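You operate a simulated robot arm through the tools that you are given. There is no shell and no other tool. Be economical: measure what you need, move in short steps, check, and stop when the job is done.

The job below is to be done with a simulated robot arm. You get a single attempt, and the scene is never put back.

## Task
Switch the press display on, test the grey spring, then clear the reading.
Fine: shut the press head first; let the press down before clearing; shut the release knob. Where these are worked on the way, their far stop is far enough and under half their travel is too little: release knob.

The check looks at the end state, three seconds after you hand in, the way a careful person would. Anything else that was tipped, shoved, dropped, spilled or broken makes it a failure.

## Robot
A 6-joint arm with a two-finger parallel gripper on a trunk, on a base that drives. Base frame: it is fixed to the floor where the robot stands at the start and does not move with it; the origin is under the middle of the robot, x ahead of it, y to its left, z up. Lengths are in m, angles in rad, forces in N, time in s.
With the tool pointing down near the work surface it reaches from about 0.58 to 0.94 m from the robot's upright axis, wherever it stands. Its first joint turns from -2.601 to 2.601 rad. Places, roughly: display knob [0.8, -0.3, 1.3]; press head [1, 0, 1.2]; press plate [0.9, -0.1, 1]; pump lever [0.8, -0.2, 1]; release knob [0.8, 0, 0.9]; yellow button [0.9, -0.3, 1.3]. Payload 3.43 kg.
The TCP is the grasp point between the finger pads, 0.034 m short of the fingertips. In the tool frame z runs along the fingers and y along their closing line. Largest opening 0.128 m; finger width 0.024, thickness 0.012; the body of the gripper, 0.048 by 0.13 m, starts 0.096 m behind the TCP.
Orientation is told as [roll, pitch, yaw] about the base's x, y, z axes, in that order, counted from this pose: with the fingers straight down and closing along the base's y, the tool's x points along the base's -x, its y along +y and its z along -z.

## Interface
- The arm moves only by the tool servo_tool. Its argument "plan" is a list of rows, each an object of numbers (a shift or turn left out is 0, a gripper value left out holds the last): "x", "y", "z": the shift along the tool's x, y, z in units of 150 mm (1.0 is 150 mm); "wx", "wy", "wz": the turn, a rotation vector about the tool's x, y, z in units of 60 degrees (1.0 is 60 degrees); "claw": the closure in counts, from 0 (fully open) to 255 (shut). In form: [{"x": .., "y": .., "z": .., "wx": .., "wy": .., "wz": .., "claw": ..}, ...]. A call has 1 to 10 rows; each row is the pose to reach, as a shift and turn from the pose commanded when the call began, along the tool's axes at that moment. A call with a number of a shift or a turn outside -1 to 1 is refused whole. Each row takes 0.2 s and may step no farther than 0.05 m and 0.15 rad from the row before; otherwise, or with a gripper value out of range, the whole call is refused. A pose out of reach is approached as far as the arm can. The call stops where the force on the tool passes 60 N (or 10 N more than at its start, if that is more) or the arm is blocked; 0.2 s more then pass. The fingers move at their own pace (about 0.108 m/s each) and stop on an object; they squeeze with about 30 N. The grip force told is the motor's: it shows also when the fingers shut on nothing. Time passes only in rows, and 0.2 s behind the last, so rows that repeat a pose let the fingers close. It gives the time, the measured TCP pose, the force on the tool (base axes), the opening and the grip force at its end, in the units of the frame above (readings bear some noise), with the torque about the TCP (base axes, N m) and any sound that the robot's microphone picked up, and new pictures: "show" is both (left out), scene, wrist or none.
- Cameras (640 x 400 px; columns grow to the right, rows downward): "scene" is now at [0.0309, 0.1396, 1.6786]; the picture's right is [-0.56, -0.83, 0.00], its down [-0.41, 0.28, -0.87] and it looks along [0.72, -0.49, -0.49] (base axes); focal length 269 px, centre (320, 200). "wrist" rides on the gripper at [0.076, -0.011, -0.16] in the tool frame; the picture's right is [0.15, 0.99, 0.00], its down [-0.88, 0.13, -0.46] and it looks along [-0.45, 0.07, 0.89] (tool axes); focal length 234 px, centre (320, 200). There is no depth. A picture from a camera that has moved, and an enlarged one, comes with that camera's place and axes in the base frame and with its lens.
- raise_lower(by): slides the trunk up (or, below 0, down) by that many m; the arm and the scene camera ride with it, the base frame stays. It gives what a move gives, with no picture.
- base_move(legs): drives the robot by 1 to 6 legs, each [ahead, turn to the left] in m and rad, along the robot's own axes; the way and the turn of a leg run together, so that a leg with both is an arc; at most 1.5 m and 3.142 rad a leg. The arm and the cameras ride along, it lands a little off, and it stops where it bumps. It gives what a move gives, and a new picture of the scene camera.
- aim_head(pan, tilt): turns the head with the scene camera to pan (to the left, within 2.705 rad either way) and tilt (down, from -0.506 to 1.204), counted from straight ahead of the robot. It gives what a move gives, and a new picture of the scene camera.
- zoom(camera, box): a new picture of the part [left, top, right, bottom] of that camera's present view, enlarged. It takes no simulated time.
- finish_job(): hands the job in; it is judged then, once.

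Go step by step. Nothing tells you exact positions but the pictures and the camera data: compare them with the known pose of the tool, close in by small moves and look again before you grip or let go. The budget is 120 turns and 260 pictures, counting those below and the enlarged ones. Unless the task says otherwise, let go and move clear before handing in.

The tools are called after "Emit:" by a JSON object that holds its "method" and its "body". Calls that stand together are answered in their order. servo_tool: Moves the arm, as the interface text tells. Its arguments: {"type":"object","properties":{"plan":{"type":"array"},"show":{"type":"string","enum":["both","scene","wrist","none"]}},"required":["plan"]} The other tools are called the same way: raise_lower (by) slides the trunk up or down; base_move (legs) drives the base; aim_head (pan, tilt) turns the head that bears the scene camera; zoom (camera, box) takes an enlarged picture of a part of a camera's view; finish_job () hands the job in.

At the start:

```text
t: 0.0
ee_pos: [0.6865, 0.0104, 0.9987]
tcp_rot: [-0.001, 0.001, -0.005]
ft_force: [0.8, 0.4, -0.7]
torque: [0.01, 0.02, -0.02]
opening: 0.1278
grasp_force: 0.1
trunk travel left (down, up): [-0.675, 0.035]
robot x, y, heading: [-0.0005, 0.0196, -0.001]
head pan, tilt: [-0.599, 0.518]
```

scene: 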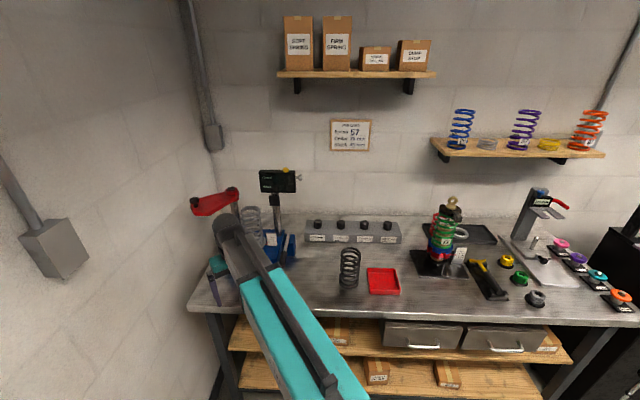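
wrist: 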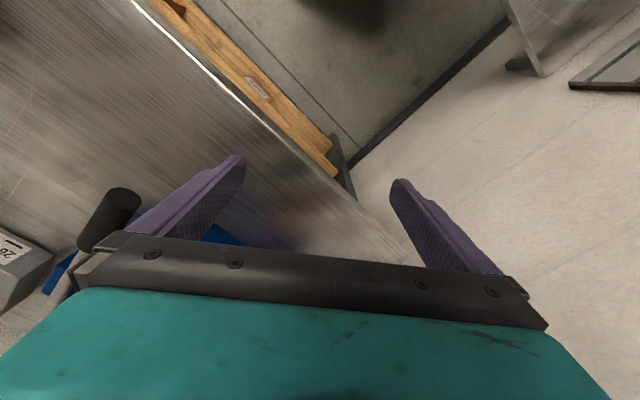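

I see a bench with a spring press (red head arm, blue base), a display on a post, and a grey spring standing to the right of the press. I'll enlarge the view to see the details.

Emit:
{"method": "zoom", "body": {"camera": "scene", "box": [180, 150, 420, 300]}}

Emit:
{"method": "zoom", "body": {"camera": "scene", "box": [240, 160, 320, 210]}}

Emit:
{"method": "zoom", "body": {"camera": "scene", "box": [270, 10, 450, 160]}}

Emit:
{"method": "zoom", "body": {"camera": "scene", "box": [400, 170, 640, 320]}}

```text
2.67 times, centred on (300, 225) of scene
camera zoom: at [0.0309, 0.1396, 1.6786], right [-0.56, -0.83, 0.0], down [-0.41, 0.28, -0.87], along [0.72, -0.49, -0.49], focal length 717 px, centre (373, 133)
```

zoom: 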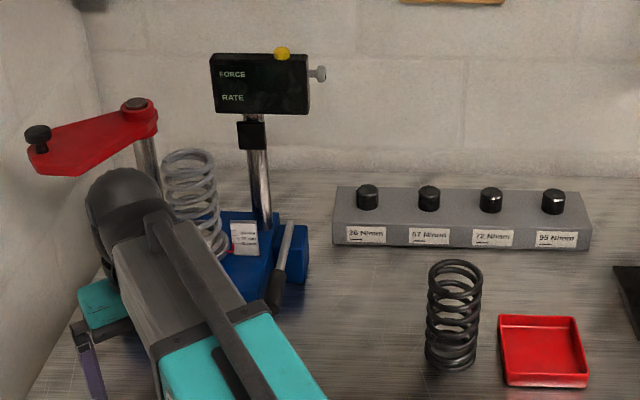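

```text
8.00 times, centred on (280, 185) of scene
camera zoom: at [0.0309, 0.1396, 1.6786], right [-0.56, -0.83, 0.0], down [-0.41, 0.28, -0.87], along [0.72, -0.49, -0.49], focal length 2152 px, centre (640, 320)
```

zoom: 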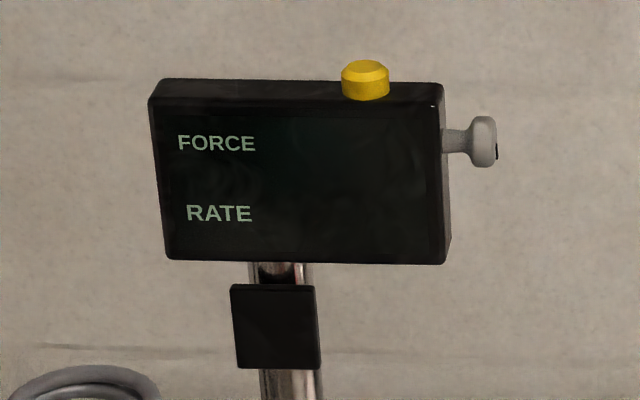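

```text
2.67 times, centred on (360, 85) of scene
camera zoom: at [0.0309, 0.1396, 1.6786], right [-0.56, -0.83, 0.0], down [-0.41, 0.28, -0.87], along [0.72, -0.49, -0.49], focal length 717 px, centre (213, 507)
```

zoom: 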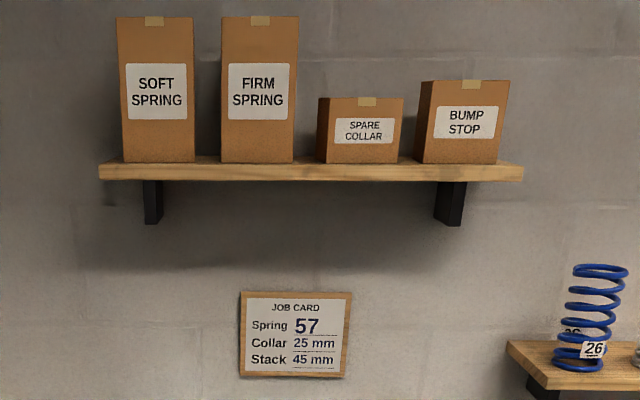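

```text
2.67 times, centred on (520, 245) of scene
camera zoom: at [0.0309, 0.1396, 1.6786], right [-0.56, -0.83, 0.0], down [-0.41, 0.28, -0.87], along [0.72, -0.49, -0.49], focal length 717 px, centre (-213, 80)
```

zoom: 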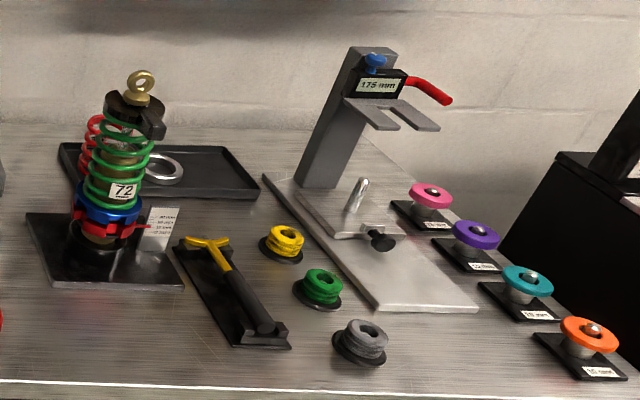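

The grey spring already stands on the press plate; the red head is swung to the left, and the arm hides the release knob. I'll lift the arm straight up to clear the view.

Emit:
{"method": "servo_tool", "body": {"plan": [{"z": -0.3}, {"z": -0.6}, {"z": -0.9}, {"z": -1.0}], "show": "none"}}

Emit:
{"method": "servo_tool", "body": {"plan": [{"z": -0.3}, {"z": -0.6}, {"z": -0.9}, {"z": -1.0}]}}

```text
t: 0.9
ee_pos: [0.6926, 0.0093, 1.1402]
tcp_rot: [-0.001, -0.019, -0.004]
ft_force: [11.3, -0.2, -17.5]
torque: [-0.06, 0.51, -0.02]
opening: 0.128
grasp_force: 0.0
trunk travel left (down, up): [-0.675, 0.035]
robot x, y, heading: [-0.0012, 0.0236, 0.003]
head pan, tilt: [-0.599, 0.518]
stopped in row 4: the force on the tool passed its limit at 80 N (the readings are from after the stop); the commanded pose is now the measured one
```

```text
t: 1.2
ee_pos: [0.6942, 0.0111, 1.1505]
tcp_rot: [0.001, -0.031, -0.004]
ft_force: [10.6, 0.0, -16.0]
torque: [-0.08, 0.43, 0.01]
opening: 0.128
grasp_force: 0.1
trunk travel left (down, up): [-0.675, 0.035]
robot x, y, heading: [-0.0026, 0.024, -0.0]
head pan, tilt: [-0.599, 0.518]
stopped in row 1: the force on the tool passed its limit at 90 N (the readings are from after the stop); the commanded pose is now the measured one
camera scene: at [0.0307, 0.1394, 1.6786], right [-0.56, -0.83, 0.0], down [-0.41, 0.28, -0.87], along [0.72, -0.49, -0.49], focal length 269 px, centre (320, 200)
camera wrist: at [0.6134, -0.0011, 1.3077], right [-0.14, 0.99, -0.01], down [0.87, 0.13, 0.48], along [0.48, 0.06, -0.88], focal length 234 px, centre (320, 200)
```

scene: 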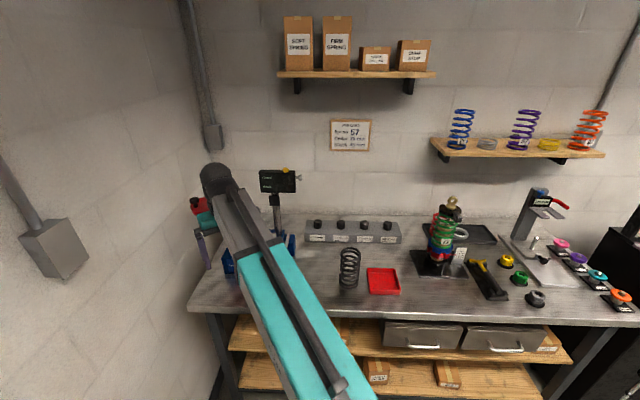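
wrist: 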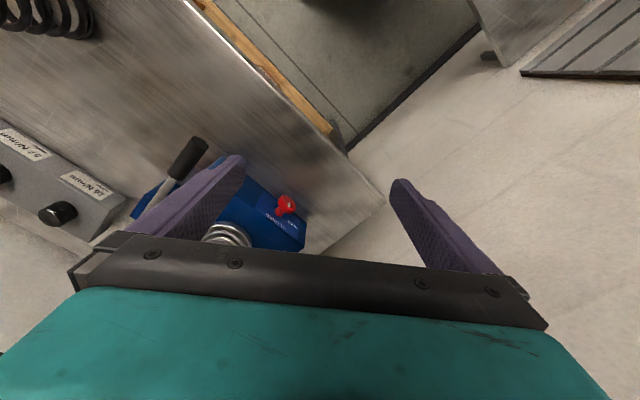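

The lift was blocked by something. I'll look closely at where the gripper meets the press head.

Emit:
{"method": "zoom", "body": {"camera": "scene", "box": [180, 150, 300, 290]}}

Emit:
{"method": "zoom", "body": {"camera": "wrist", "box": [100, 100, 400, 300]}}

```text
2.86 times, centred on (240, 220) of scene
camera zoom: at [0.0307, 0.1394, 1.6786], right [-0.56, -0.83, 0.0], down [-0.41, 0.28, -0.87], along [0.72, -0.49, -0.49], focal length 768 px, centre (549, 143)
```

zoom: 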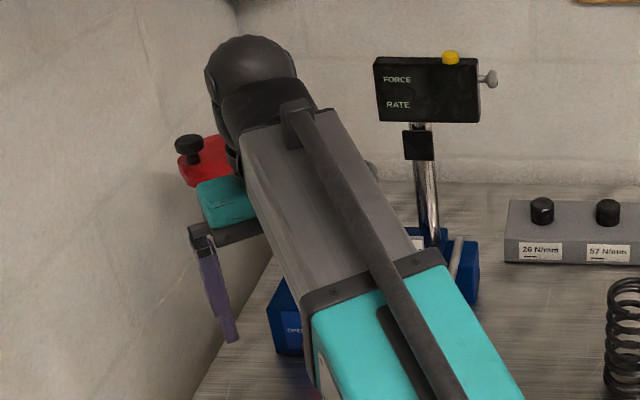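

```text
2.00 times, centred on (250, 200) of wrist
camera zoom: at [0.6134, -0.0011, 1.3077], right [-0.14, 0.99, -0.01], down [0.87, 0.13, 0.48], along [0.48, 0.06, -0.88], focal length 468 px, centre (460, 200)
```

zoom: 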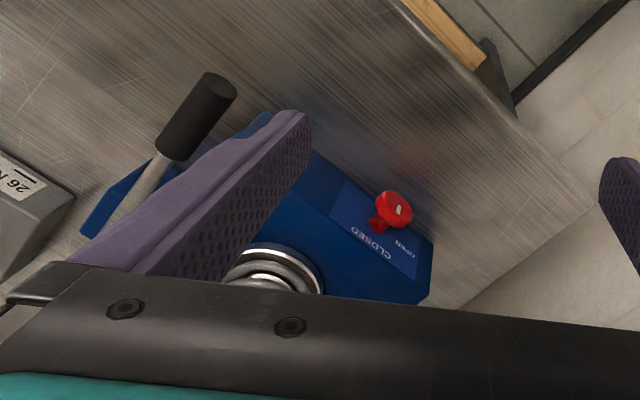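

The forearm's wrist bulb is pressing near the red head, which looks unmoved. I'll ease down and drive back to get clear and get a good view.

Emit:
{"method": "servo_tool", "body": {"plan": [{"z": 0.1, "x": 0.05}, {"z": 0.2, "x": 0.1}], "show": "none"}}

Emit:
{"method": "base_move", "body": {"legs": [[-0.5, 0]]}}

```text
t: 1.8
ee_pos: [0.6791, 0.0108, 1.12]
tcp_rot: [0.002, -0.028, -0.003]
ft_force: [0.4, 0.0, -0.1]
torque: [0.02, 0.01, -0.03]
opening: 0.1281
grasp_force: 0.0
trunk travel left (down, up): [-0.675, 0.035]
robot x, y, heading: [0.0015, 0.0192, 0.003]
head pan, tilt: [-0.599, 0.518]
```

```text
t: 5.1
ee_pos: [0.1761, 0.0076, 1.1204]
tcp_rot: [0.0, -0.029, -0.006]
ft_force: [-0.6, 0.8, -0.1]
torque: [0.01, -0.03, -0.05]
opening: 0.1282
grasp_force: 0.1
trunk travel left (down, up): [-0.675, 0.035]
robot x, y, heading: [-0.5002, 0.0214, -0.006]
head pan, tilt: [-0.599, 0.518]
camera scene: at [-0.4719, 0.1392, 1.6786], right [-0.57, -0.82, 0.0], down [-0.41, 0.28, -0.87], along [0.72, -0.49, -0.49], focal length 269 px, centre (320, 200)
```

scene: 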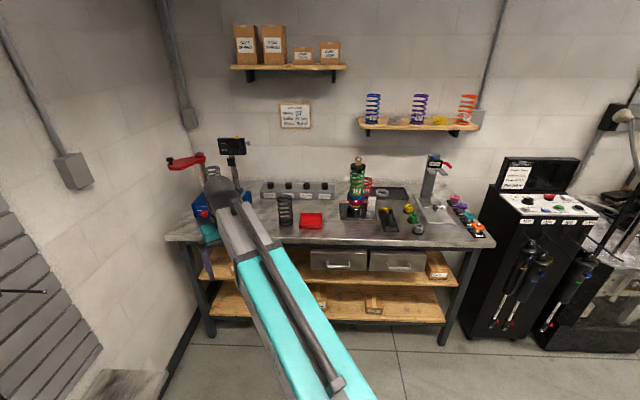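

The press is still partly behind the arm. I'll turn the base right so the arm swings away, and point the head at the press.

Emit:
{"method": "base_move", "body": {"legs": [[0, -0.7]]}}

Emit:
{"method": "aim_head", "body": {"pan": 0.55, "tilt": 0.4}}

Emit:
{"method": "zoom", "body": {"camera": "scene", "box": [220, 130, 420, 260]}}

```text
t: 8.1
ee_pos: [0.0052, -0.4282, 1.1206]
tcp_rot: [0.0, -0.029, -0.712]
ft_force: [-0.4, -0.3, 0.4]
torque: [-0.03, -0.02, -0.02]
opening: 0.1281
grasp_force: 0.0
trunk travel left (down, up): [-0.675, 0.035]
robot x, y, heading: [-0.5127, 0.0035, -0.698]
head pan, tilt: [-0.599, 0.518]
camera scene: at [-0.4144, 0.0782, 1.6786], right [-0.96, -0.27, 0.0], down [-0.13, 0.48, -0.87], along [0.23, -0.84, -0.49], focal length 269 px, centre (320, 200)
```

scene: 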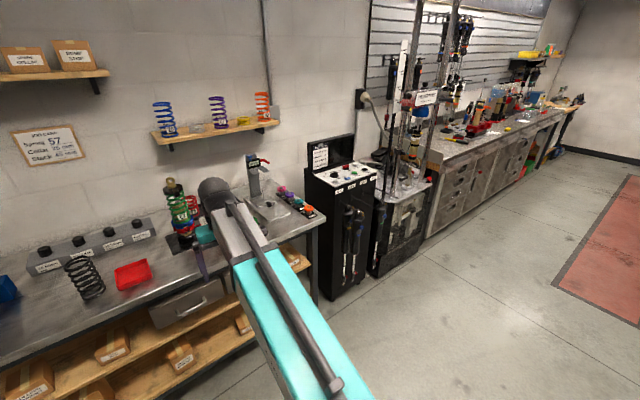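

```text
t: 9.4
ee_pos: [0.0062, -0.4284, 1.1187]
tcp_rot: [0.0, -0.03, -0.711]
ft_force: [-0.1, 0.1, -0.2]
torque: [-0.01, 0.01, 0.02]
opening: 0.1279
grasp_force: 0.0
trunk travel left (down, up): [-0.675, 0.035]
robot x, y, heading: [-0.5157, 0.0091, -0.696]
head pan, tilt: [0.55, 0.4]
camera scene: at [-0.3462, 0.1509, 1.6894], right [-0.15, -0.99, 0.0], down [-0.38, 0.06, -0.92], along [0.91, -0.14, -0.39], focal length 269 px, centre (320, 200)
```

scene: 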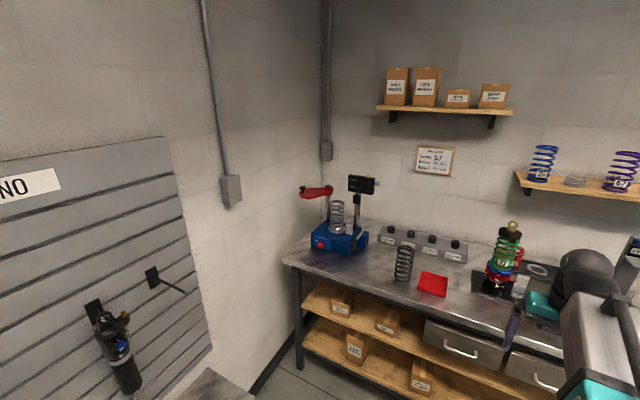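

```text
3.08 times, centred on (320, 195) of scene
camera zoom: at [-0.3462, 0.1509, 1.6894], right [-0.15, -0.99, 0.0], down [-0.38, 0.06, -0.92], along [0.91, -0.14, -0.39], focal length 828 px, centre (320, 215)
```

zoom: 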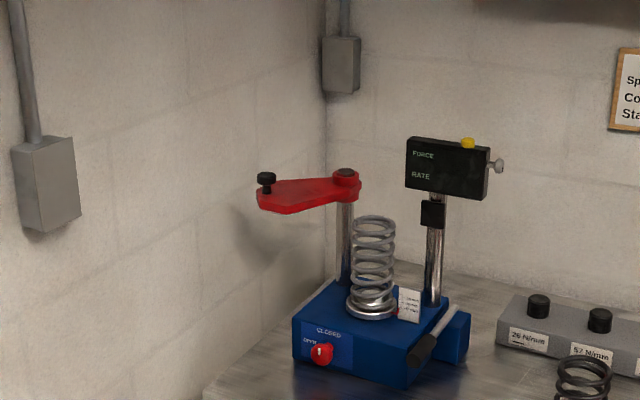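

Now the press is in full view. I'll enlarge for details.

Emit:
{"method": "zoom", "body": {"camera": "scene", "box": [296, 170, 386, 226]}}

Emit:
{"method": "zoom", "body": {"camera": "scene", "box": [300, 214, 380, 264]}}

```text
7.11 times, centred on (341, 198) of scene
camera zoom: at [-0.3462, 0.1509, 1.6894], right [-0.15, -0.99, 0.0], down [-0.38, 0.06, -0.92], along [0.91, -0.14, -0.39], focal length 1912 px, centre (171, 214)
```

zoom: 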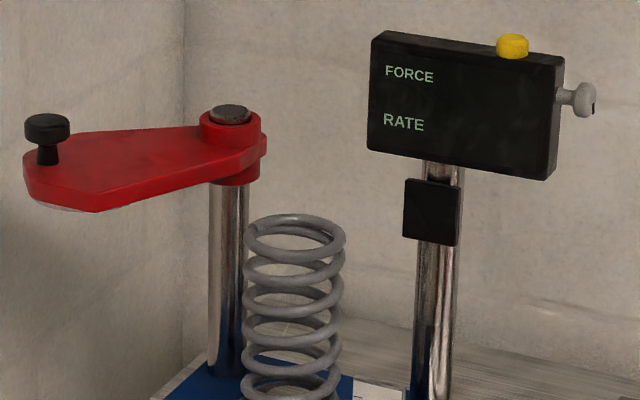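

```text
8.00 times, centred on (340, 239) of scene
camera zoom: at [-0.3462, 0.1509, 1.6894], right [-0.15, -0.99, 0.0], down [-0.38, 0.06, -0.92], along [0.91, -0.14, -0.39], focal length 2152 px, centre (160, -112)
```

zoom: 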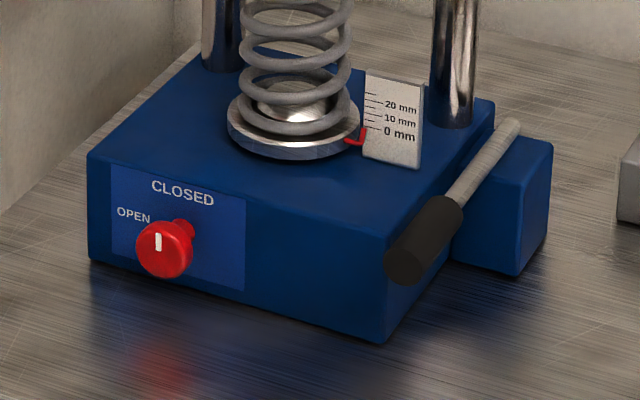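

The geometry is clear: release knob ≈ (0.84, -0.03, 0.93) on the front face; the display knob is on the display's right side. I'll drive to the right for a second viewpoint and triangulation.

Emit:
{"method": "base_move", "body": {"legs": [[0.65, 0]]}}

Emit:
{"method": "aim_head", "body": {"pan": 1.0, "tilt": 0.5}}

Emit:
{"method": "zoom", "body": {"camera": "scene", "box": [240, 100, 400, 200]}}

Emit:
{"method": "zoom", "body": {"camera": "scene", "box": [240, 180, 400, 280]}}

```text
t: 12.4
ee_pos: [0.3508, -0.7228, 1.119]
tcp_rot: [0.005, 0.005, -0.693]
ft_force: [0.9, 9.6, -11.7]
torque: [-1.25, -0.04, 0.25]
opening: 0.1279
grasp_force: 0.0
trunk travel left (down, up): [-0.675, 0.035]
robot x, y, heading: [-0.1556, -0.299, -0.705]
head pan, tilt: [0.55, 0.4]
stopped in leg 1: the force on the tool passed its limit at 92 N (the readings are from after the stop); the commanded pose is now the measured one
camera scene: at [0.0088, -0.1509, 1.6895], right [-0.16, -0.99, 0.0], down [-0.38, 0.06, -0.92], along [0.91, -0.15, -0.39], focal length 269 px, centre (320, 200)
```

scene: 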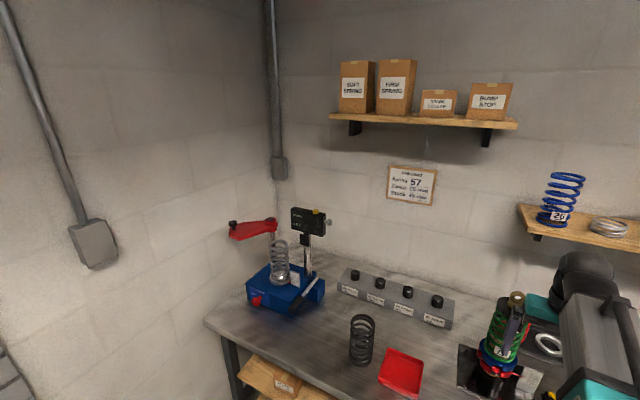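

```text
t: 13.3
ee_pos: [0.3522, -0.7235, 1.119]
tcp_rot: [0.002, 0.006, -0.693]
ft_force: [-6.8, 5.4, -10.0]
torque: [-0.01, -0.69, 1.19]
opening: 0.1278
grasp_force: 0.1
trunk travel left (down, up): [-0.675, 0.035]
robot x, y, heading: [-0.1634, -0.2942, -0.702]
head pan, tilt: [1.0, 0.499]
camera scene: at [0.0042, -0.1097, 1.6803], right [0.29, -0.96, 0.0], down [-0.46, -0.14, -0.88], along [0.84, 0.25, -0.48], focal length 269 px, centre (320, 200)
```

scene: 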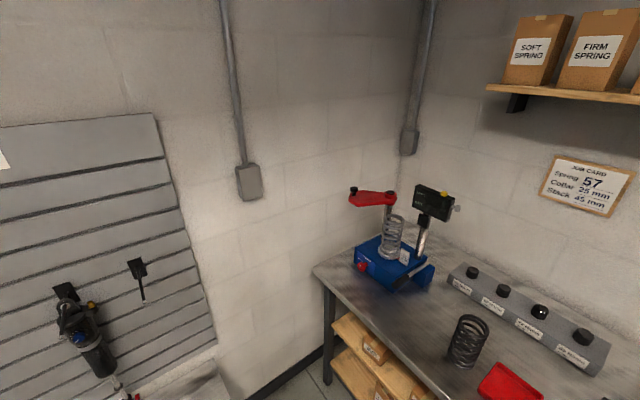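

```text
4.00 times, centred on (320, 150) of scene
camera zoom: at [0.0042, -0.1097, 1.6803], right [0.29, -0.96, 0.0], down [-0.46, -0.14, -0.88], along [0.84, 0.25, -0.48], focal length 1076 px, centre (320, 400)
```

zoom: 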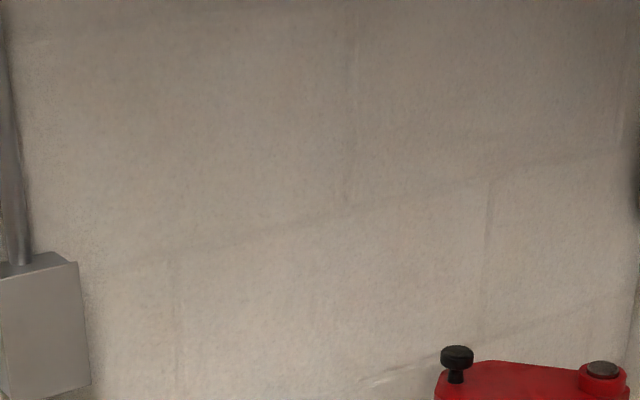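

```text
4.00 times, centred on (320, 230) of scene
camera zoom: at [0.0042, -0.1097, 1.6803], right [0.29, -0.96, 0.0], down [-0.46, -0.14, -0.88], along [0.84, 0.25, -0.48], focal length 1076 px, centre (320, 80)
```

zoom: 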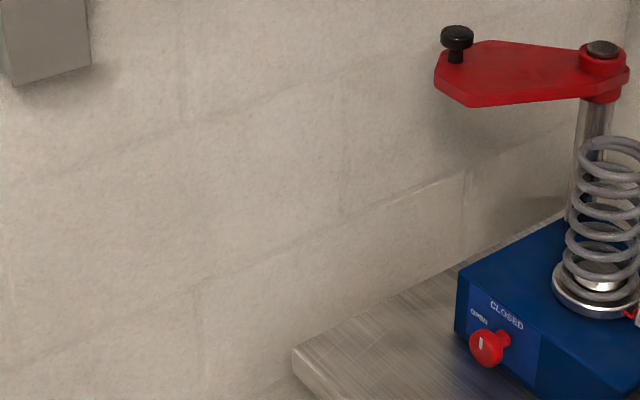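

The drive stopped against something: the bench is angled, so the arm may have reached into the tools on it. I'll look at the gripper right away.

Emit:
{"method": "aim_head", "body": {"pan": 0.0, "tilt": 0.7}}

Emit:
{"method": "servo_tool", "body": {"plan": [{"x": 0.0}], "show": "wrist"}}

Emit:
{"method": "zoom", "body": {"camera": "scene", "box": [160, 40, 480, 240]}}

```text
t: 14.5
ee_pos: [0.351, -0.7227, 1.1187]
tcp_rot: [0.003, 0.006, -0.694]
ft_force: [-8.2, 7.2, -10.3]
torque: [-0.2, -0.57, 1.24]
opening: 0.128
grasp_force: 0.0
trunk travel left (down, up): [-0.675, 0.035]
robot x, y, heading: [-0.1534, -0.2961, -0.707]
head pan, tilt: [0.0, 0.7]
camera scene: at [-0.0184, -0.191, 1.6626], right [-0.65, -0.76, 0.0], down [-0.49, 0.42, -0.77], along [0.58, -0.5, -0.64], focal length 269 px, centre (320, 200)
```

scene: 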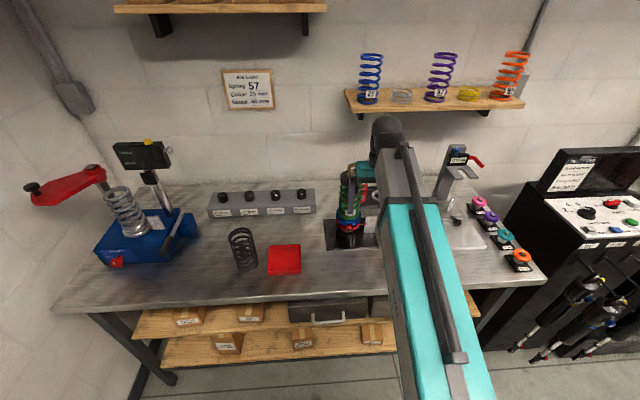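

```text
t: 14.9
ee_pos: [0.3503, -0.7228, 1.12]
tcp_rot: [0.003, 0.004, -0.695]
ft_force: [-8.2, 8.3, -9.3]
torque: [-0.41, -0.45, 1.19]
opening: 0.1279
grasp_force: 0.1
trunk travel left (down, up): [-0.675, 0.035]
robot x, y, heading: [-0.1584, -0.2963, -0.707]
head pan, tilt: [0.0, 0.7]
camera wrist: at [0.2857, -0.6845, 1.28], right [0.52, 0.85, 0.0], down [0.76, -0.47, 0.45], along [0.39, -0.23, -0.89], focal length 234 px, centre (320, 200)
```

wrist: 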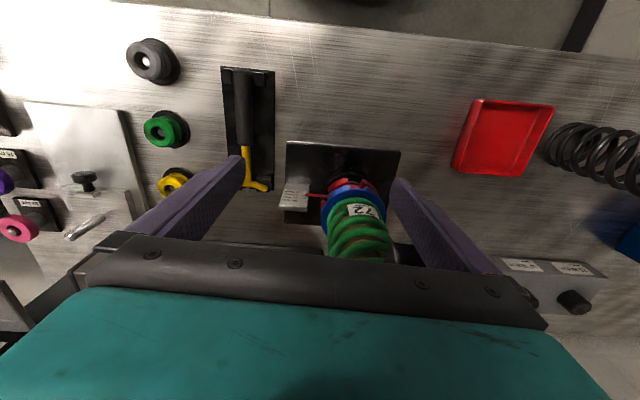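

```text
2.00 times, centred on (320, 140) of scene
camera zoom: at [-0.0185, -0.191, 1.6626], right [-0.65, -0.76, 0.0], down [-0.49, 0.42, -0.77], along [0.58, -0.5, -0.64], focal length 538 px, centre (320, 320)
```

zoom: 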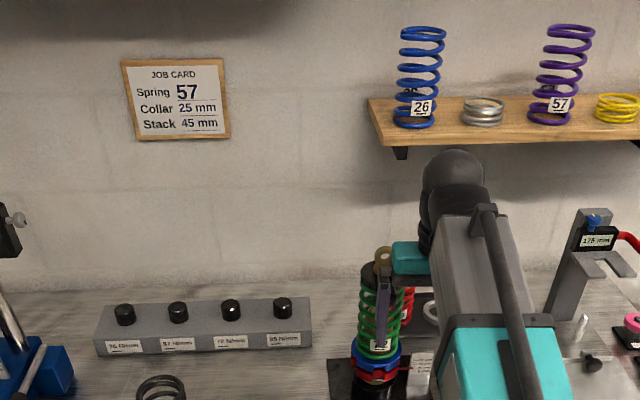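

The gripper's front is leaning on the damper stack, which still looks upright. I'll back off immediately and check it.

Emit:
{"method": "base_move", "body": {"legs": [[-0.4, 0]]}}

Emit:
{"method": "zoom", "body": {"camera": "scene", "box": [200, 60, 440, 210]}}

```text
t: 17.7
ee_pos: [0.0516, -0.4646, 1.1198]
tcp_rot: [0.003, 0.005, -0.692]
ft_force: [1.9, -3.3, -6.8]
torque: [0.22, -0.05, 0.09]
opening: 0.1282
grasp_force: 0.2
trunk travel left (down, up): [-0.675, 0.035]
robot x, y, heading: [-0.4589, -0.035, -0.705]
head pan, tilt: [0.0, 0.7]
camera scene: at [-0.3191, 0.0659, 1.6626], right [-0.65, -0.76, 0.0], down [-0.49, 0.42, -0.77], along [0.58, -0.5, -0.64], focal length 269 px, centre (320, 200)
```

scene: 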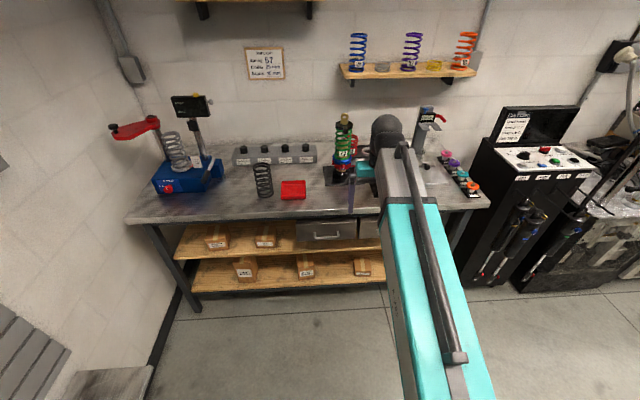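

```text
2.67 times, centred on (320, 135) of scene
camera zoom: at [-0.3191, 0.0659, 1.6626], right [-0.65, -0.76, 0.0], down [-0.49, 0.42, -0.77], along [0.58, -0.5, -0.64], focal length 717 px, centre (320, 373)
```

zoom: 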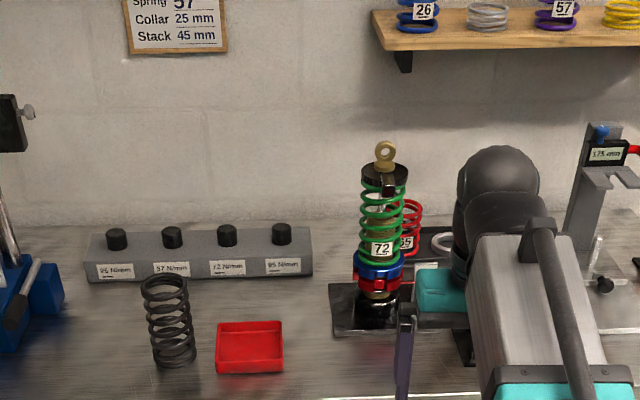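

The stack and everything on the bench look undisturbed; the bench is yawed about -0.62. I'll turn the arm away and back toward the press to look at it closely from the front.

Emit:
{"method": "base_move", "body": {"legs": [[0, -2.09], [-0.5, 0]]}}

Emit:
{"method": "aim_head", "body": {"pan": 2.45, "tilt": 0.55}}

```text
t: 27.9
ee_pos: [-0.6156, -0.0938, 1.1195]
tcp_rot: [0.001, 0.004, -2.802]
ft_force: [-1.6, -4.1, -4.9]
torque: [0.54, 0.16, -0.27]
opening: 0.1279
grasp_force: 0.1
trunk travel left (down, up): [-0.675, 0.035]
robot x, y, heading: [0.0125, 0.138, -2.826]
head pan, tilt: [0.0, 0.7]
camera scene: at [0.0259, -0.0358, 1.6627], right [-0.31, 0.95, 0.0], down [0.61, 0.2, -0.77], along [-0.73, -0.24, -0.64], focal length 269 px, centre (320, 200)
```

scene: 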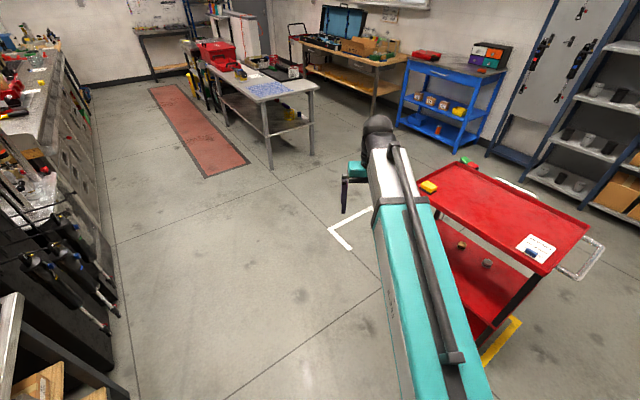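

```text
t: 30.2
ee_pos: [-0.6158, -0.0955, 1.119]
tcp_rot: [0.003, 0.005, -2.803]
ft_force: [-1.5, 0.1, -3.8]
torque: [-0.1, -0.08, 0.03]
opening: 0.1277
grasp_force: 0.0
trunk travel left (down, up): [-0.675, 0.035]
robot x, y, heading: [0.0074, 0.1365, -2.824]
head pan, tilt: [2.45, 0.55]
camera scene: at [0.1887, -0.0428, 1.6757], right [-0.37, -0.93, 0.0], down [-0.49, 0.19, -0.85], along [0.79, -0.31, -0.52], focal length 269 px, centre (320, 200)
```

scene: 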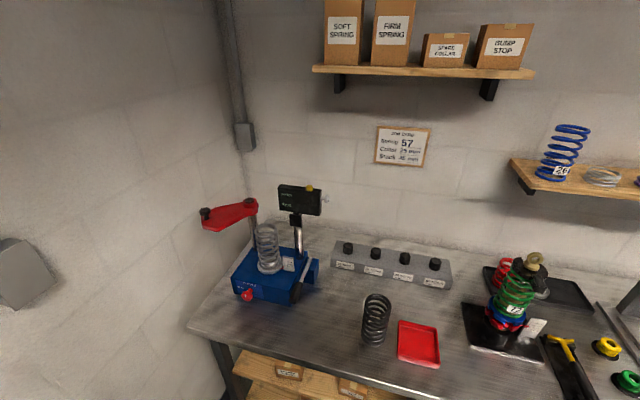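

Good view. I'll enlarge the press and display.

Emit:
{"method": "zoom", "body": {"camera": "scene", "box": [190, 175, 350, 275]}}

Emit:
{"method": "zoom", "body": {"camera": "scene", "box": [270, 175, 334, 215]}}

Emit:
{"method": "zoom", "body": {"camera": "scene", "box": [225, 255, 337, 325]}}

```text
4.00 times, centred on (270, 225) of scene
camera zoom: at [0.1887, -0.0428, 1.6757], right [-0.37, -0.93, 0.0], down [-0.49, 0.19, -0.85], along [0.79, -0.31, -0.52], focal length 1076 px, centre (520, 100)
```

zoom: 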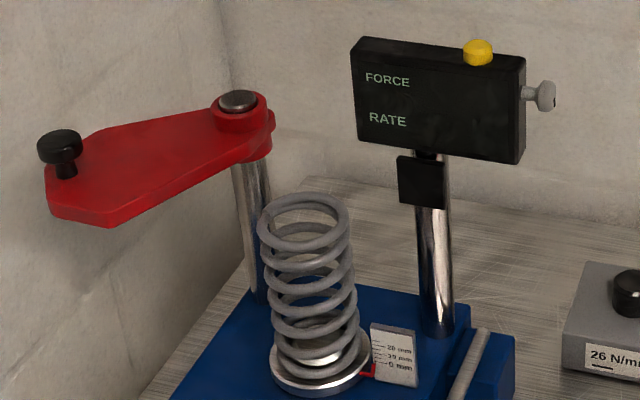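

```text
10.00 times, centred on (302, 195) of scene
camera zoom: at [0.1887, -0.0428, 1.6757], right [-0.37, -0.93, 0.0], down [-0.49, 0.19, -0.85], along [0.79, -0.31, -0.52], focal length 2689 px, centre (500, 250)
```

zoom: 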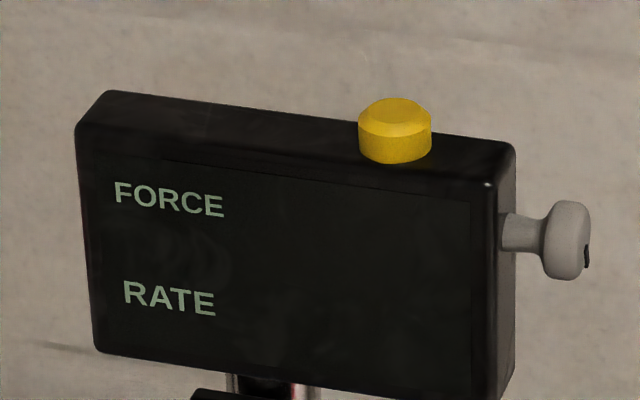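

```text
5.71 times, centred on (281, 290) of scene
camera zoom: at [0.1887, -0.0428, 1.6757], right [-0.37, -0.93, 0.0], down [-0.49, 0.19, -0.85], along [0.79, -0.31, -0.52], focal length 1537 px, centre (543, -314)
```

zoom: 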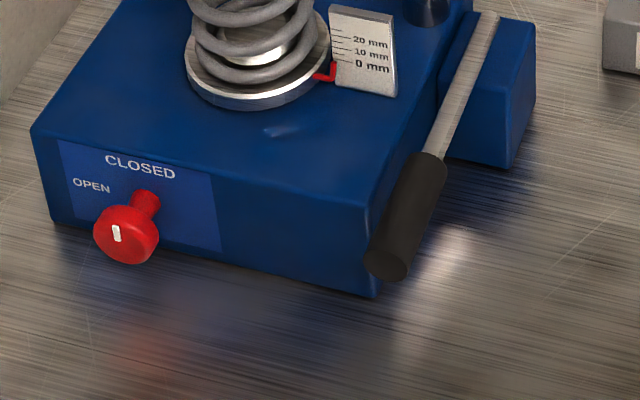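

I have triangulated everything: display knob ≈(0.824,-0.31,1.256), button top ≈(0.846,-0.268,1.297), head tip knob ≈(1.04,0.05,1.17), head pivot ≈(1.03,-0.10,1.18), release knob ≈(0.84,-0.03,0.928), lever grip ≈(0.757,-0.18,0.972). Next I face the press squarely, a bit back.

Emit:
{"method": "base_move", "body": {"legs": [[0.1, 0], [0, 2.204]]}}

Emit:
{"method": "aim_head", "body": {"pan": 0.2, "tilt": 0.5}}

```text
t: 38.6
ee_pos: [0.4722, -0.2574, 1.1199]
tcp_rot: [0.004, 0.005, -0.601]
ft_force: [2.1, 0.4, -3.5]
torque: [-0.28, 0.23, -0.15]
opening: 0.128
grasp_force: 0.0
trunk travel left (down, up): [-0.675, 0.035]
robot x, y, heading: [-0.0602, 0.1464, -0.628]
head pan, tilt: [2.45, 0.55]
camera scene: at [-0.0175, 0.395, 1.6757], right [0.97, 0.25, 0.0], down [0.13, -0.51, -0.85], along [-0.21, 0.83, -0.52], focal length 269 px, centre (320, 200)
```

scene: 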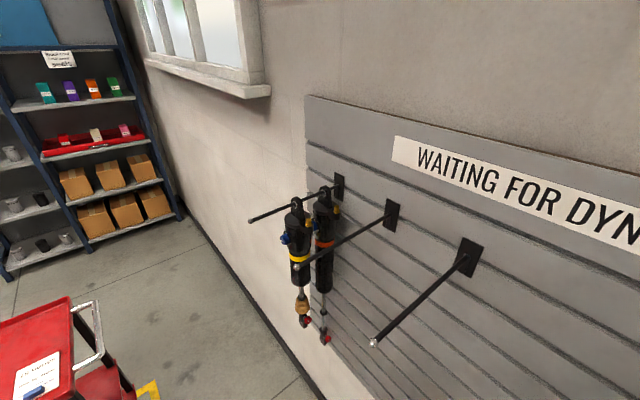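

```text
t: 40.8
ee_pos: [0.471, -0.2589, 1.1184]
tcp_rot: [0.001, 0.006, -0.599]
ft_force: [2.4, 0.1, -1.9]
torque: [-0.07, 0.06, -0.05]
opening: 0.128
grasp_force: 0.0
trunk travel left (down, up): [-0.675, 0.035]
robot x, y, heading: [-0.0548, 0.147, -0.625]
head pan, tilt: [0.201, 0.499]
camera scene: at [0.0885, 0.2692, 1.6803], right [-0.42, -0.91, 0.0], down [-0.43, 0.2, -0.88], along [0.8, -0.37, -0.48], focal length 269 px, centre (320, 200)
```

scene: 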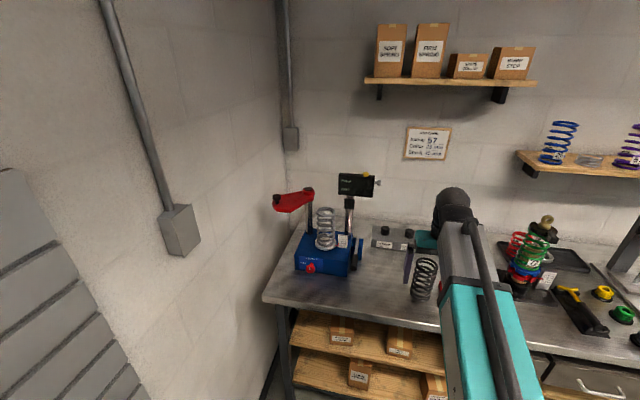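

The arm is clear and faces the bench squarely. I'll pitch the tool toward horizontal while extending, for the high work on the display.

Emit:
{"method": "servo_tool", "body": {"plan": [{"wy": -0.125, "x": -0.1, "z": -0.05}, {"wy": -0.25, "x": -0.2, "z": -0.1}, {"wy": -0.375, "x": -0.3, "z": -0.15}, {"wy": -0.5, "x": -0.4, "z": -0.2}, {"wy": -0.625, "x": -0.5, "z": -0.25}, {"wy": -0.75, "x": -0.6, "z": -0.35}, {"wy": -0.875, "x": -0.7, "z": -0.45}, {"wy": -1.0, "x": -0.8, "z": -0.55}]}}

```text
t: 42.5
ee_pos: [0.5723, -0.3261, 1.2011]
tcp_rot: [0.007, -1.043, -0.608]
ft_force: [-0.2, 0.5, 0.0]
torque: [0.0, -0.01, -0.03]
opening: 0.128
grasp_force: 0.1
trunk travel left (down, up): [-0.675, 0.035]
robot x, y, heading: [-0.0614, 0.1489, -0.629]
head pan, tilt: [0.201, 0.499]
camera scene: at [0.0885, 0.2691, 1.6803], right [-0.42, -0.91, 0.0], down [-0.43, 0.2, -0.88], along [0.8, -0.37, -0.48], focal length 269 px, centre (320, 200)
camera wrist: at [0.4209, -0.2367, 1.2159], right [0.5, 0.86, -0.12], down [0.11, 0.08, 0.99], along [0.86, -0.51, -0.06], focal length 234 px, centre (320, 200)
```

scene: 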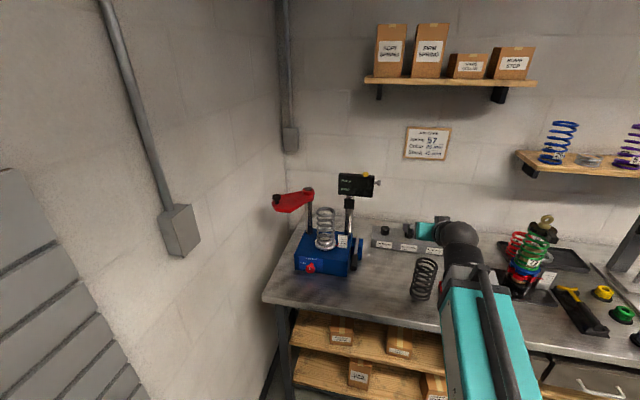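
wrist: 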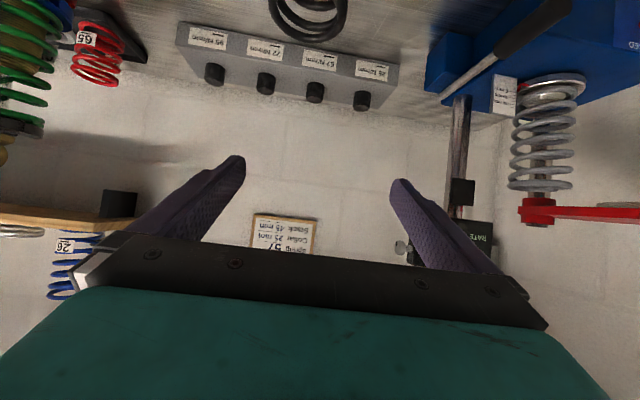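

Emit:
{"method": "servo_tool", "body": {"plan": [{"wy": -0.125}, {"wy": -0.25}, {"wy": -0.375}, {"wy": -0.5}], "show": "none"}}

Emit:
{"method": "servo_tool", "body": {"plan": [{"wz": -0.125}, {"wz": -0.25}, {"wz": -0.375}, {"wz": -0.5}, {"wz": -0.625}, {"wz": -0.75}, {"wz": -0.875}, {"wz": -1.0}], "show": "none"}}

Emit:
{"method": "servo_tool", "body": {"plan": [{"wz": -0.125, "claw": 100}, {"wz": -0.25}, {"wz": -0.375}, {"wz": -0.5}]}}

```text
t: 43.5
ee_pos: [0.598, -0.3451, 1.2036]
tcp_rot: [-0.18, -1.539, -0.415]
ft_force: [1.0, -0.2, 0.3]
torque: [0.08, 0.0, 0.0]
opening: 0.1281
grasp_force: 0.1
out of reach, approached as far as the arm can: row 1, 2, 3, 4
trunk travel left (down, up): [-0.675, 0.035]
robot x, y, heading: [-0.0566, 0.1452, -0.635]
head pan, tilt: [0.201, 0.499]
```

```text
t: 45.4
ee_pos: [0.598, -0.3447, 1.2029]
tcp_rot: [-1.565, -0.525, 0.966]
ft_force: [-0.1, -0.8, -0.2]
torque: [-0.05, 0.01, 0.0]
opening: 0.1281
grasp_force: 0.0
trunk travel left (down, up): [-0.675, 0.035]
robot x, y, heading: [-0.0564, 0.1429, -0.63]
head pan, tilt: [0.201, 0.499]
```

```text
t: 46.4
ee_pos: [0.5969, -0.345, 1.2027]
tcp_rot: [-1.565, -0.002, 0.971]
ft_force: [0.9, 0.7, -0.2]
torque: [-0.01, 0.0, 0.03]
opening: 0.0776
grasp_force: 0.0
trunk travel left (down, up): [-0.675, 0.035]
robot x, y, heading: [-0.0567, 0.1431, -0.63]
head pan, tilt: [0.201, 0.499]
camera scene: at [0.0884, 0.2692, 1.6803], right [-0.42, -0.91, 0.0], down [-0.43, 0.2, -0.88], along [0.8, -0.37, -0.48], focal length 269 px, centre (320, 200)
camera wrist: at [0.4239, -0.318, 1.2145], right [-0.09, -0.12, -0.99], down [0.12, 0.98, -0.13], along [0.99, -0.13, -0.07], focal length 234 px, centre (320, 200)
```

scene: 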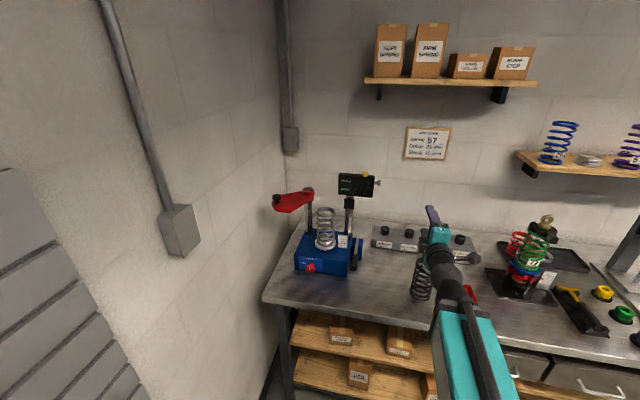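
wrist: 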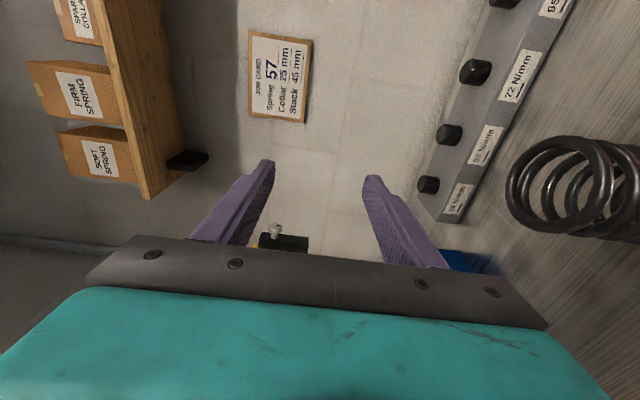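

The wrist view confirms the display knob at about (0.824,-0.311,1.255). The tool is horizontal with a vertical closing line; I'll shift in line with the knob.

Emit:
{"method": "servo_tool", "body": {"plan": [{"x": -0.25, "y": -0.09, "claw": 165}, {"x": -0.5, "y": -0.18}, {"x": -0.75, "y": -0.27}, {"x": -1.0, "y": -0.353}, {"x": -1.0, "y": -0.353, "z": 0.2}]}}

Emit:
{"method": "zoom", "body": {"camera": "wrist", "box": [220, 140, 420, 265]}}

Emit:
{"method": "zoom", "body": {"camera": "scene", "box": [310, 150, 470, 250]}}

```text
t: 47.5
ee_pos: [0.7134, -0.2288, 1.2411]
tcp_rot: [-1.503, -0.273, 0.996]
ft_force: [-0.6, -1.3, 1.3]
torque: [0.08, 0.13, 0.17]
opening: 0.0452
grasp_force: 0.0
out of reach, approached as far as the arm can: row 1
trunk travel left (down, up): [-0.675, 0.035]
robot x, y, heading: [-0.0596, 0.1435, -0.629]
head pan, tilt: [0.201, 0.499]
camera scene: at [0.089, 0.2688, 1.6802], right [-0.42, -0.91, 0.0], down [-0.44, 0.2, -0.88], along [0.8, -0.37, -0.48], focal length 269 px, centre (320, 200)
camera wrist: at [0.5371, -0.2095, 1.2419], right [0.01, 0.14, -0.99], down [0.09, 0.99, 0.14], along [1.0, -0.09, 0.0], focal length 234 px, centre (320, 200)
```

scene: 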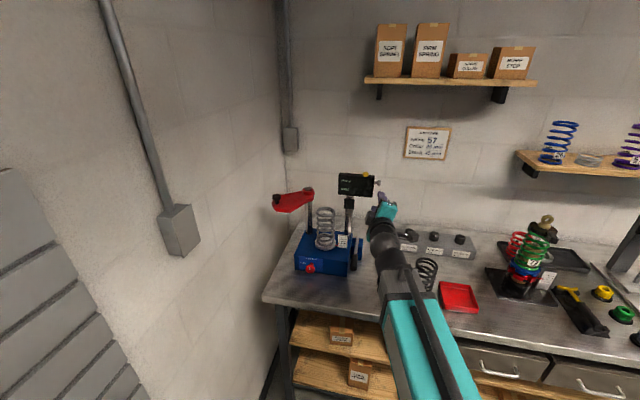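
wrist: 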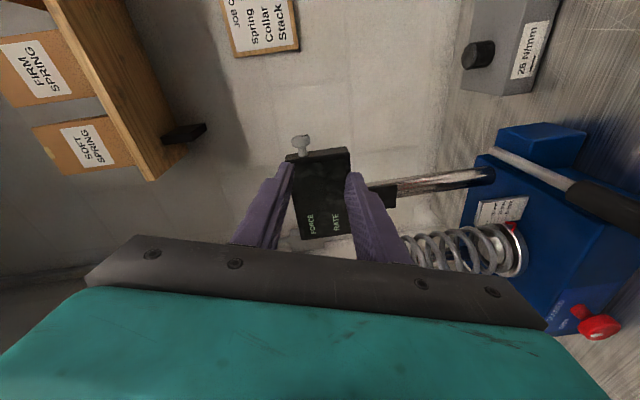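

```text
3.20 times, centred on (320, 202) of wrist
camera zoom: at [0.5371, -0.2095, 1.2419], right [0.01, 0.14, -0.99], down [0.09, 0.99, 0.14], along [1.0, -0.09, 0.0], focal length 749 px, centre (320, 192)
```

zoom: 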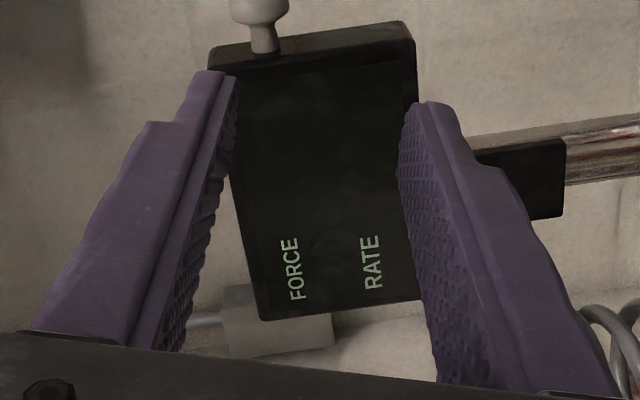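

```text
4.00 times, centred on (390, 200) of scene
camera zoom: at [0.089, 0.2688, 1.6802], right [-0.42, -0.91, 0.0], down [-0.44, 0.2, -0.88], along [0.8, -0.37, -0.48], focal length 1076 px, centre (40, 200)
```

zoom: 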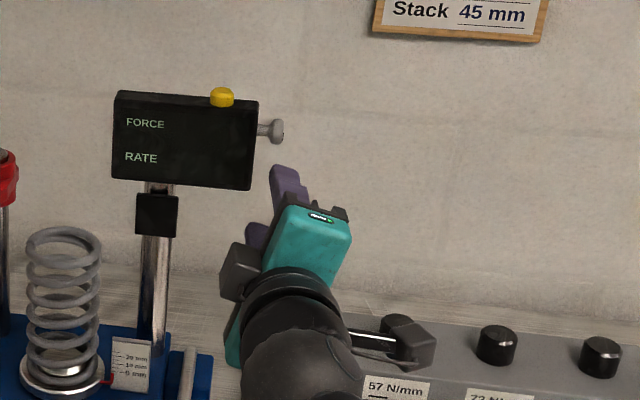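

The tool lagged in orientation (near a wrist singularity). I'll let it settle and read again.

Emit:
{"method": "servo_tool", "body": {"plan": [{"x": 0}, {"x": 0}], "show": "none"}}

```text
t: 48.1
ee_pos: [0.7068, -0.2377, 1.2541]
tcp_rot: [-1.566, -0.004, 0.97]
ft_force: [0.5, 0.5, -0.3]
torque: [0.0, -0.03, 0.0]
opening: 0.0452
grasp_force: 0.1
trunk travel left (down, up): [-0.675, 0.035]
robot x, y, heading: [-0.0564, 0.144, -0.634]
head pan, tilt: [0.201, 0.499]
```

Emit:
{"method": "servo_tool", "body": {"plan": [{"z": 0.15}, {"z": 0.3}, {"z": 0.4}, {"z": 0.4}]}}

Emit:
{"method": "zoom", "body": {"camera": "wrist", "box": [220, 120, 420, 245]}}

Emit:
{"method": "zoom", "body": {"camera": "scene", "box": [330, 160, 410, 210]}}

```text
t: 49.1
ee_pos: [0.7562, -0.2731, 1.2563]
tcp_rot: [-1.567, -0.005, 0.971]
ft_force: [-0.6, -0.2, -0.1]
torque: [0.0, 0.03, 0.03]
opening: 0.0451
grasp_force: 0.0
trunk travel left (down, up): [-0.675, 0.035]
robot x, y, heading: [-0.0594, 0.1427, -0.632]
head pan, tilt: [0.201, 0.499]
camera scene: at [0.0884, 0.2692, 1.6803], right [-0.42, -0.91, 0.0], down [-0.43, 0.2, -0.88], along [0.8, -0.37, -0.48], focal length 269 px, centre (320, 200)
camera wrist: at [0.582, -0.2455, 1.2673], right [-0.08, -0.11, -0.99], down [0.12, 0.98, -0.12], along [0.99, -0.13, -0.07], focal length 234 px, centre (320, 200)
```

scene: 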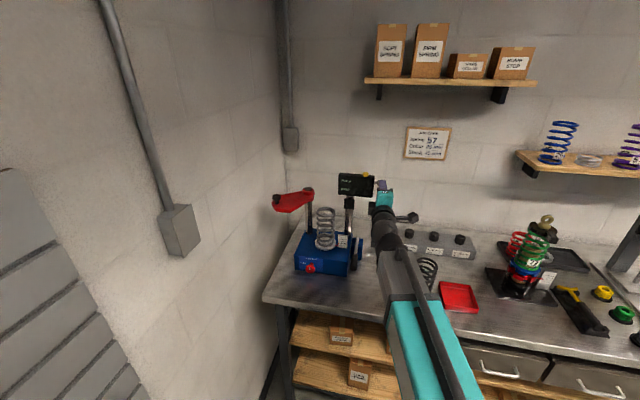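
wrist: 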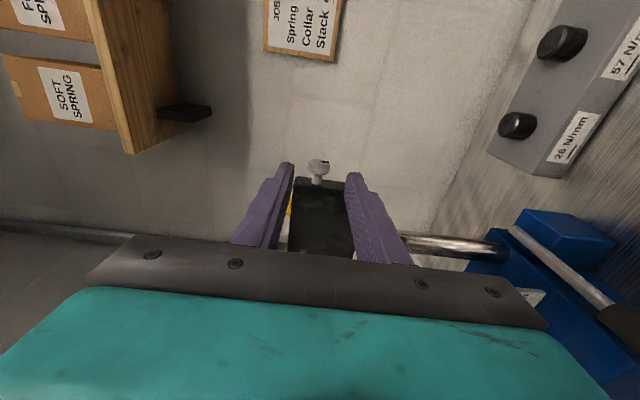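

```text
3.20 times, centred on (320, 182) of wrist
camera zoom: at [0.582, -0.2455, 1.2673], right [-0.08, -0.11, -0.99], down [0.12, 0.98, -0.12], along [0.99, -0.13, -0.07], focal length 749 px, centre (320, 256)
```

zoom: 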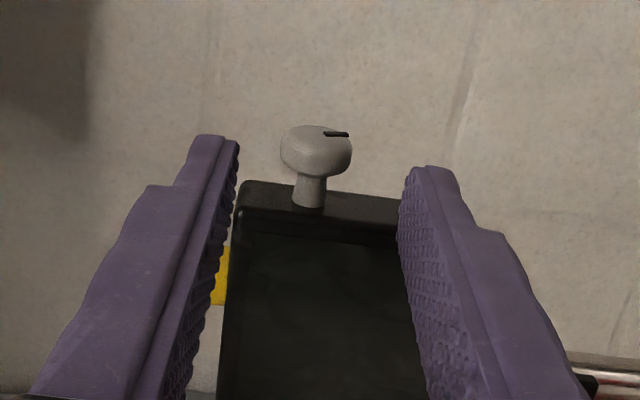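

```text
8.00 times, centred on (370, 185) of scene
camera zoom: at [0.0884, 0.2692, 1.6803], right [-0.42, -0.91, 0.0], down [-0.43, 0.2, -0.88], along [0.8, -0.37, -0.48], focal length 2152 px, centre (-80, 320)
```

zoom: 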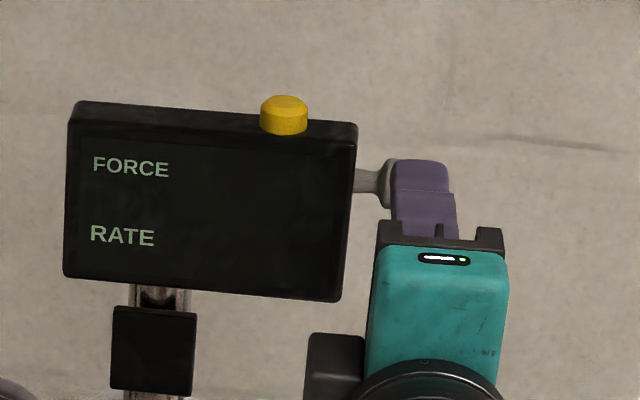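

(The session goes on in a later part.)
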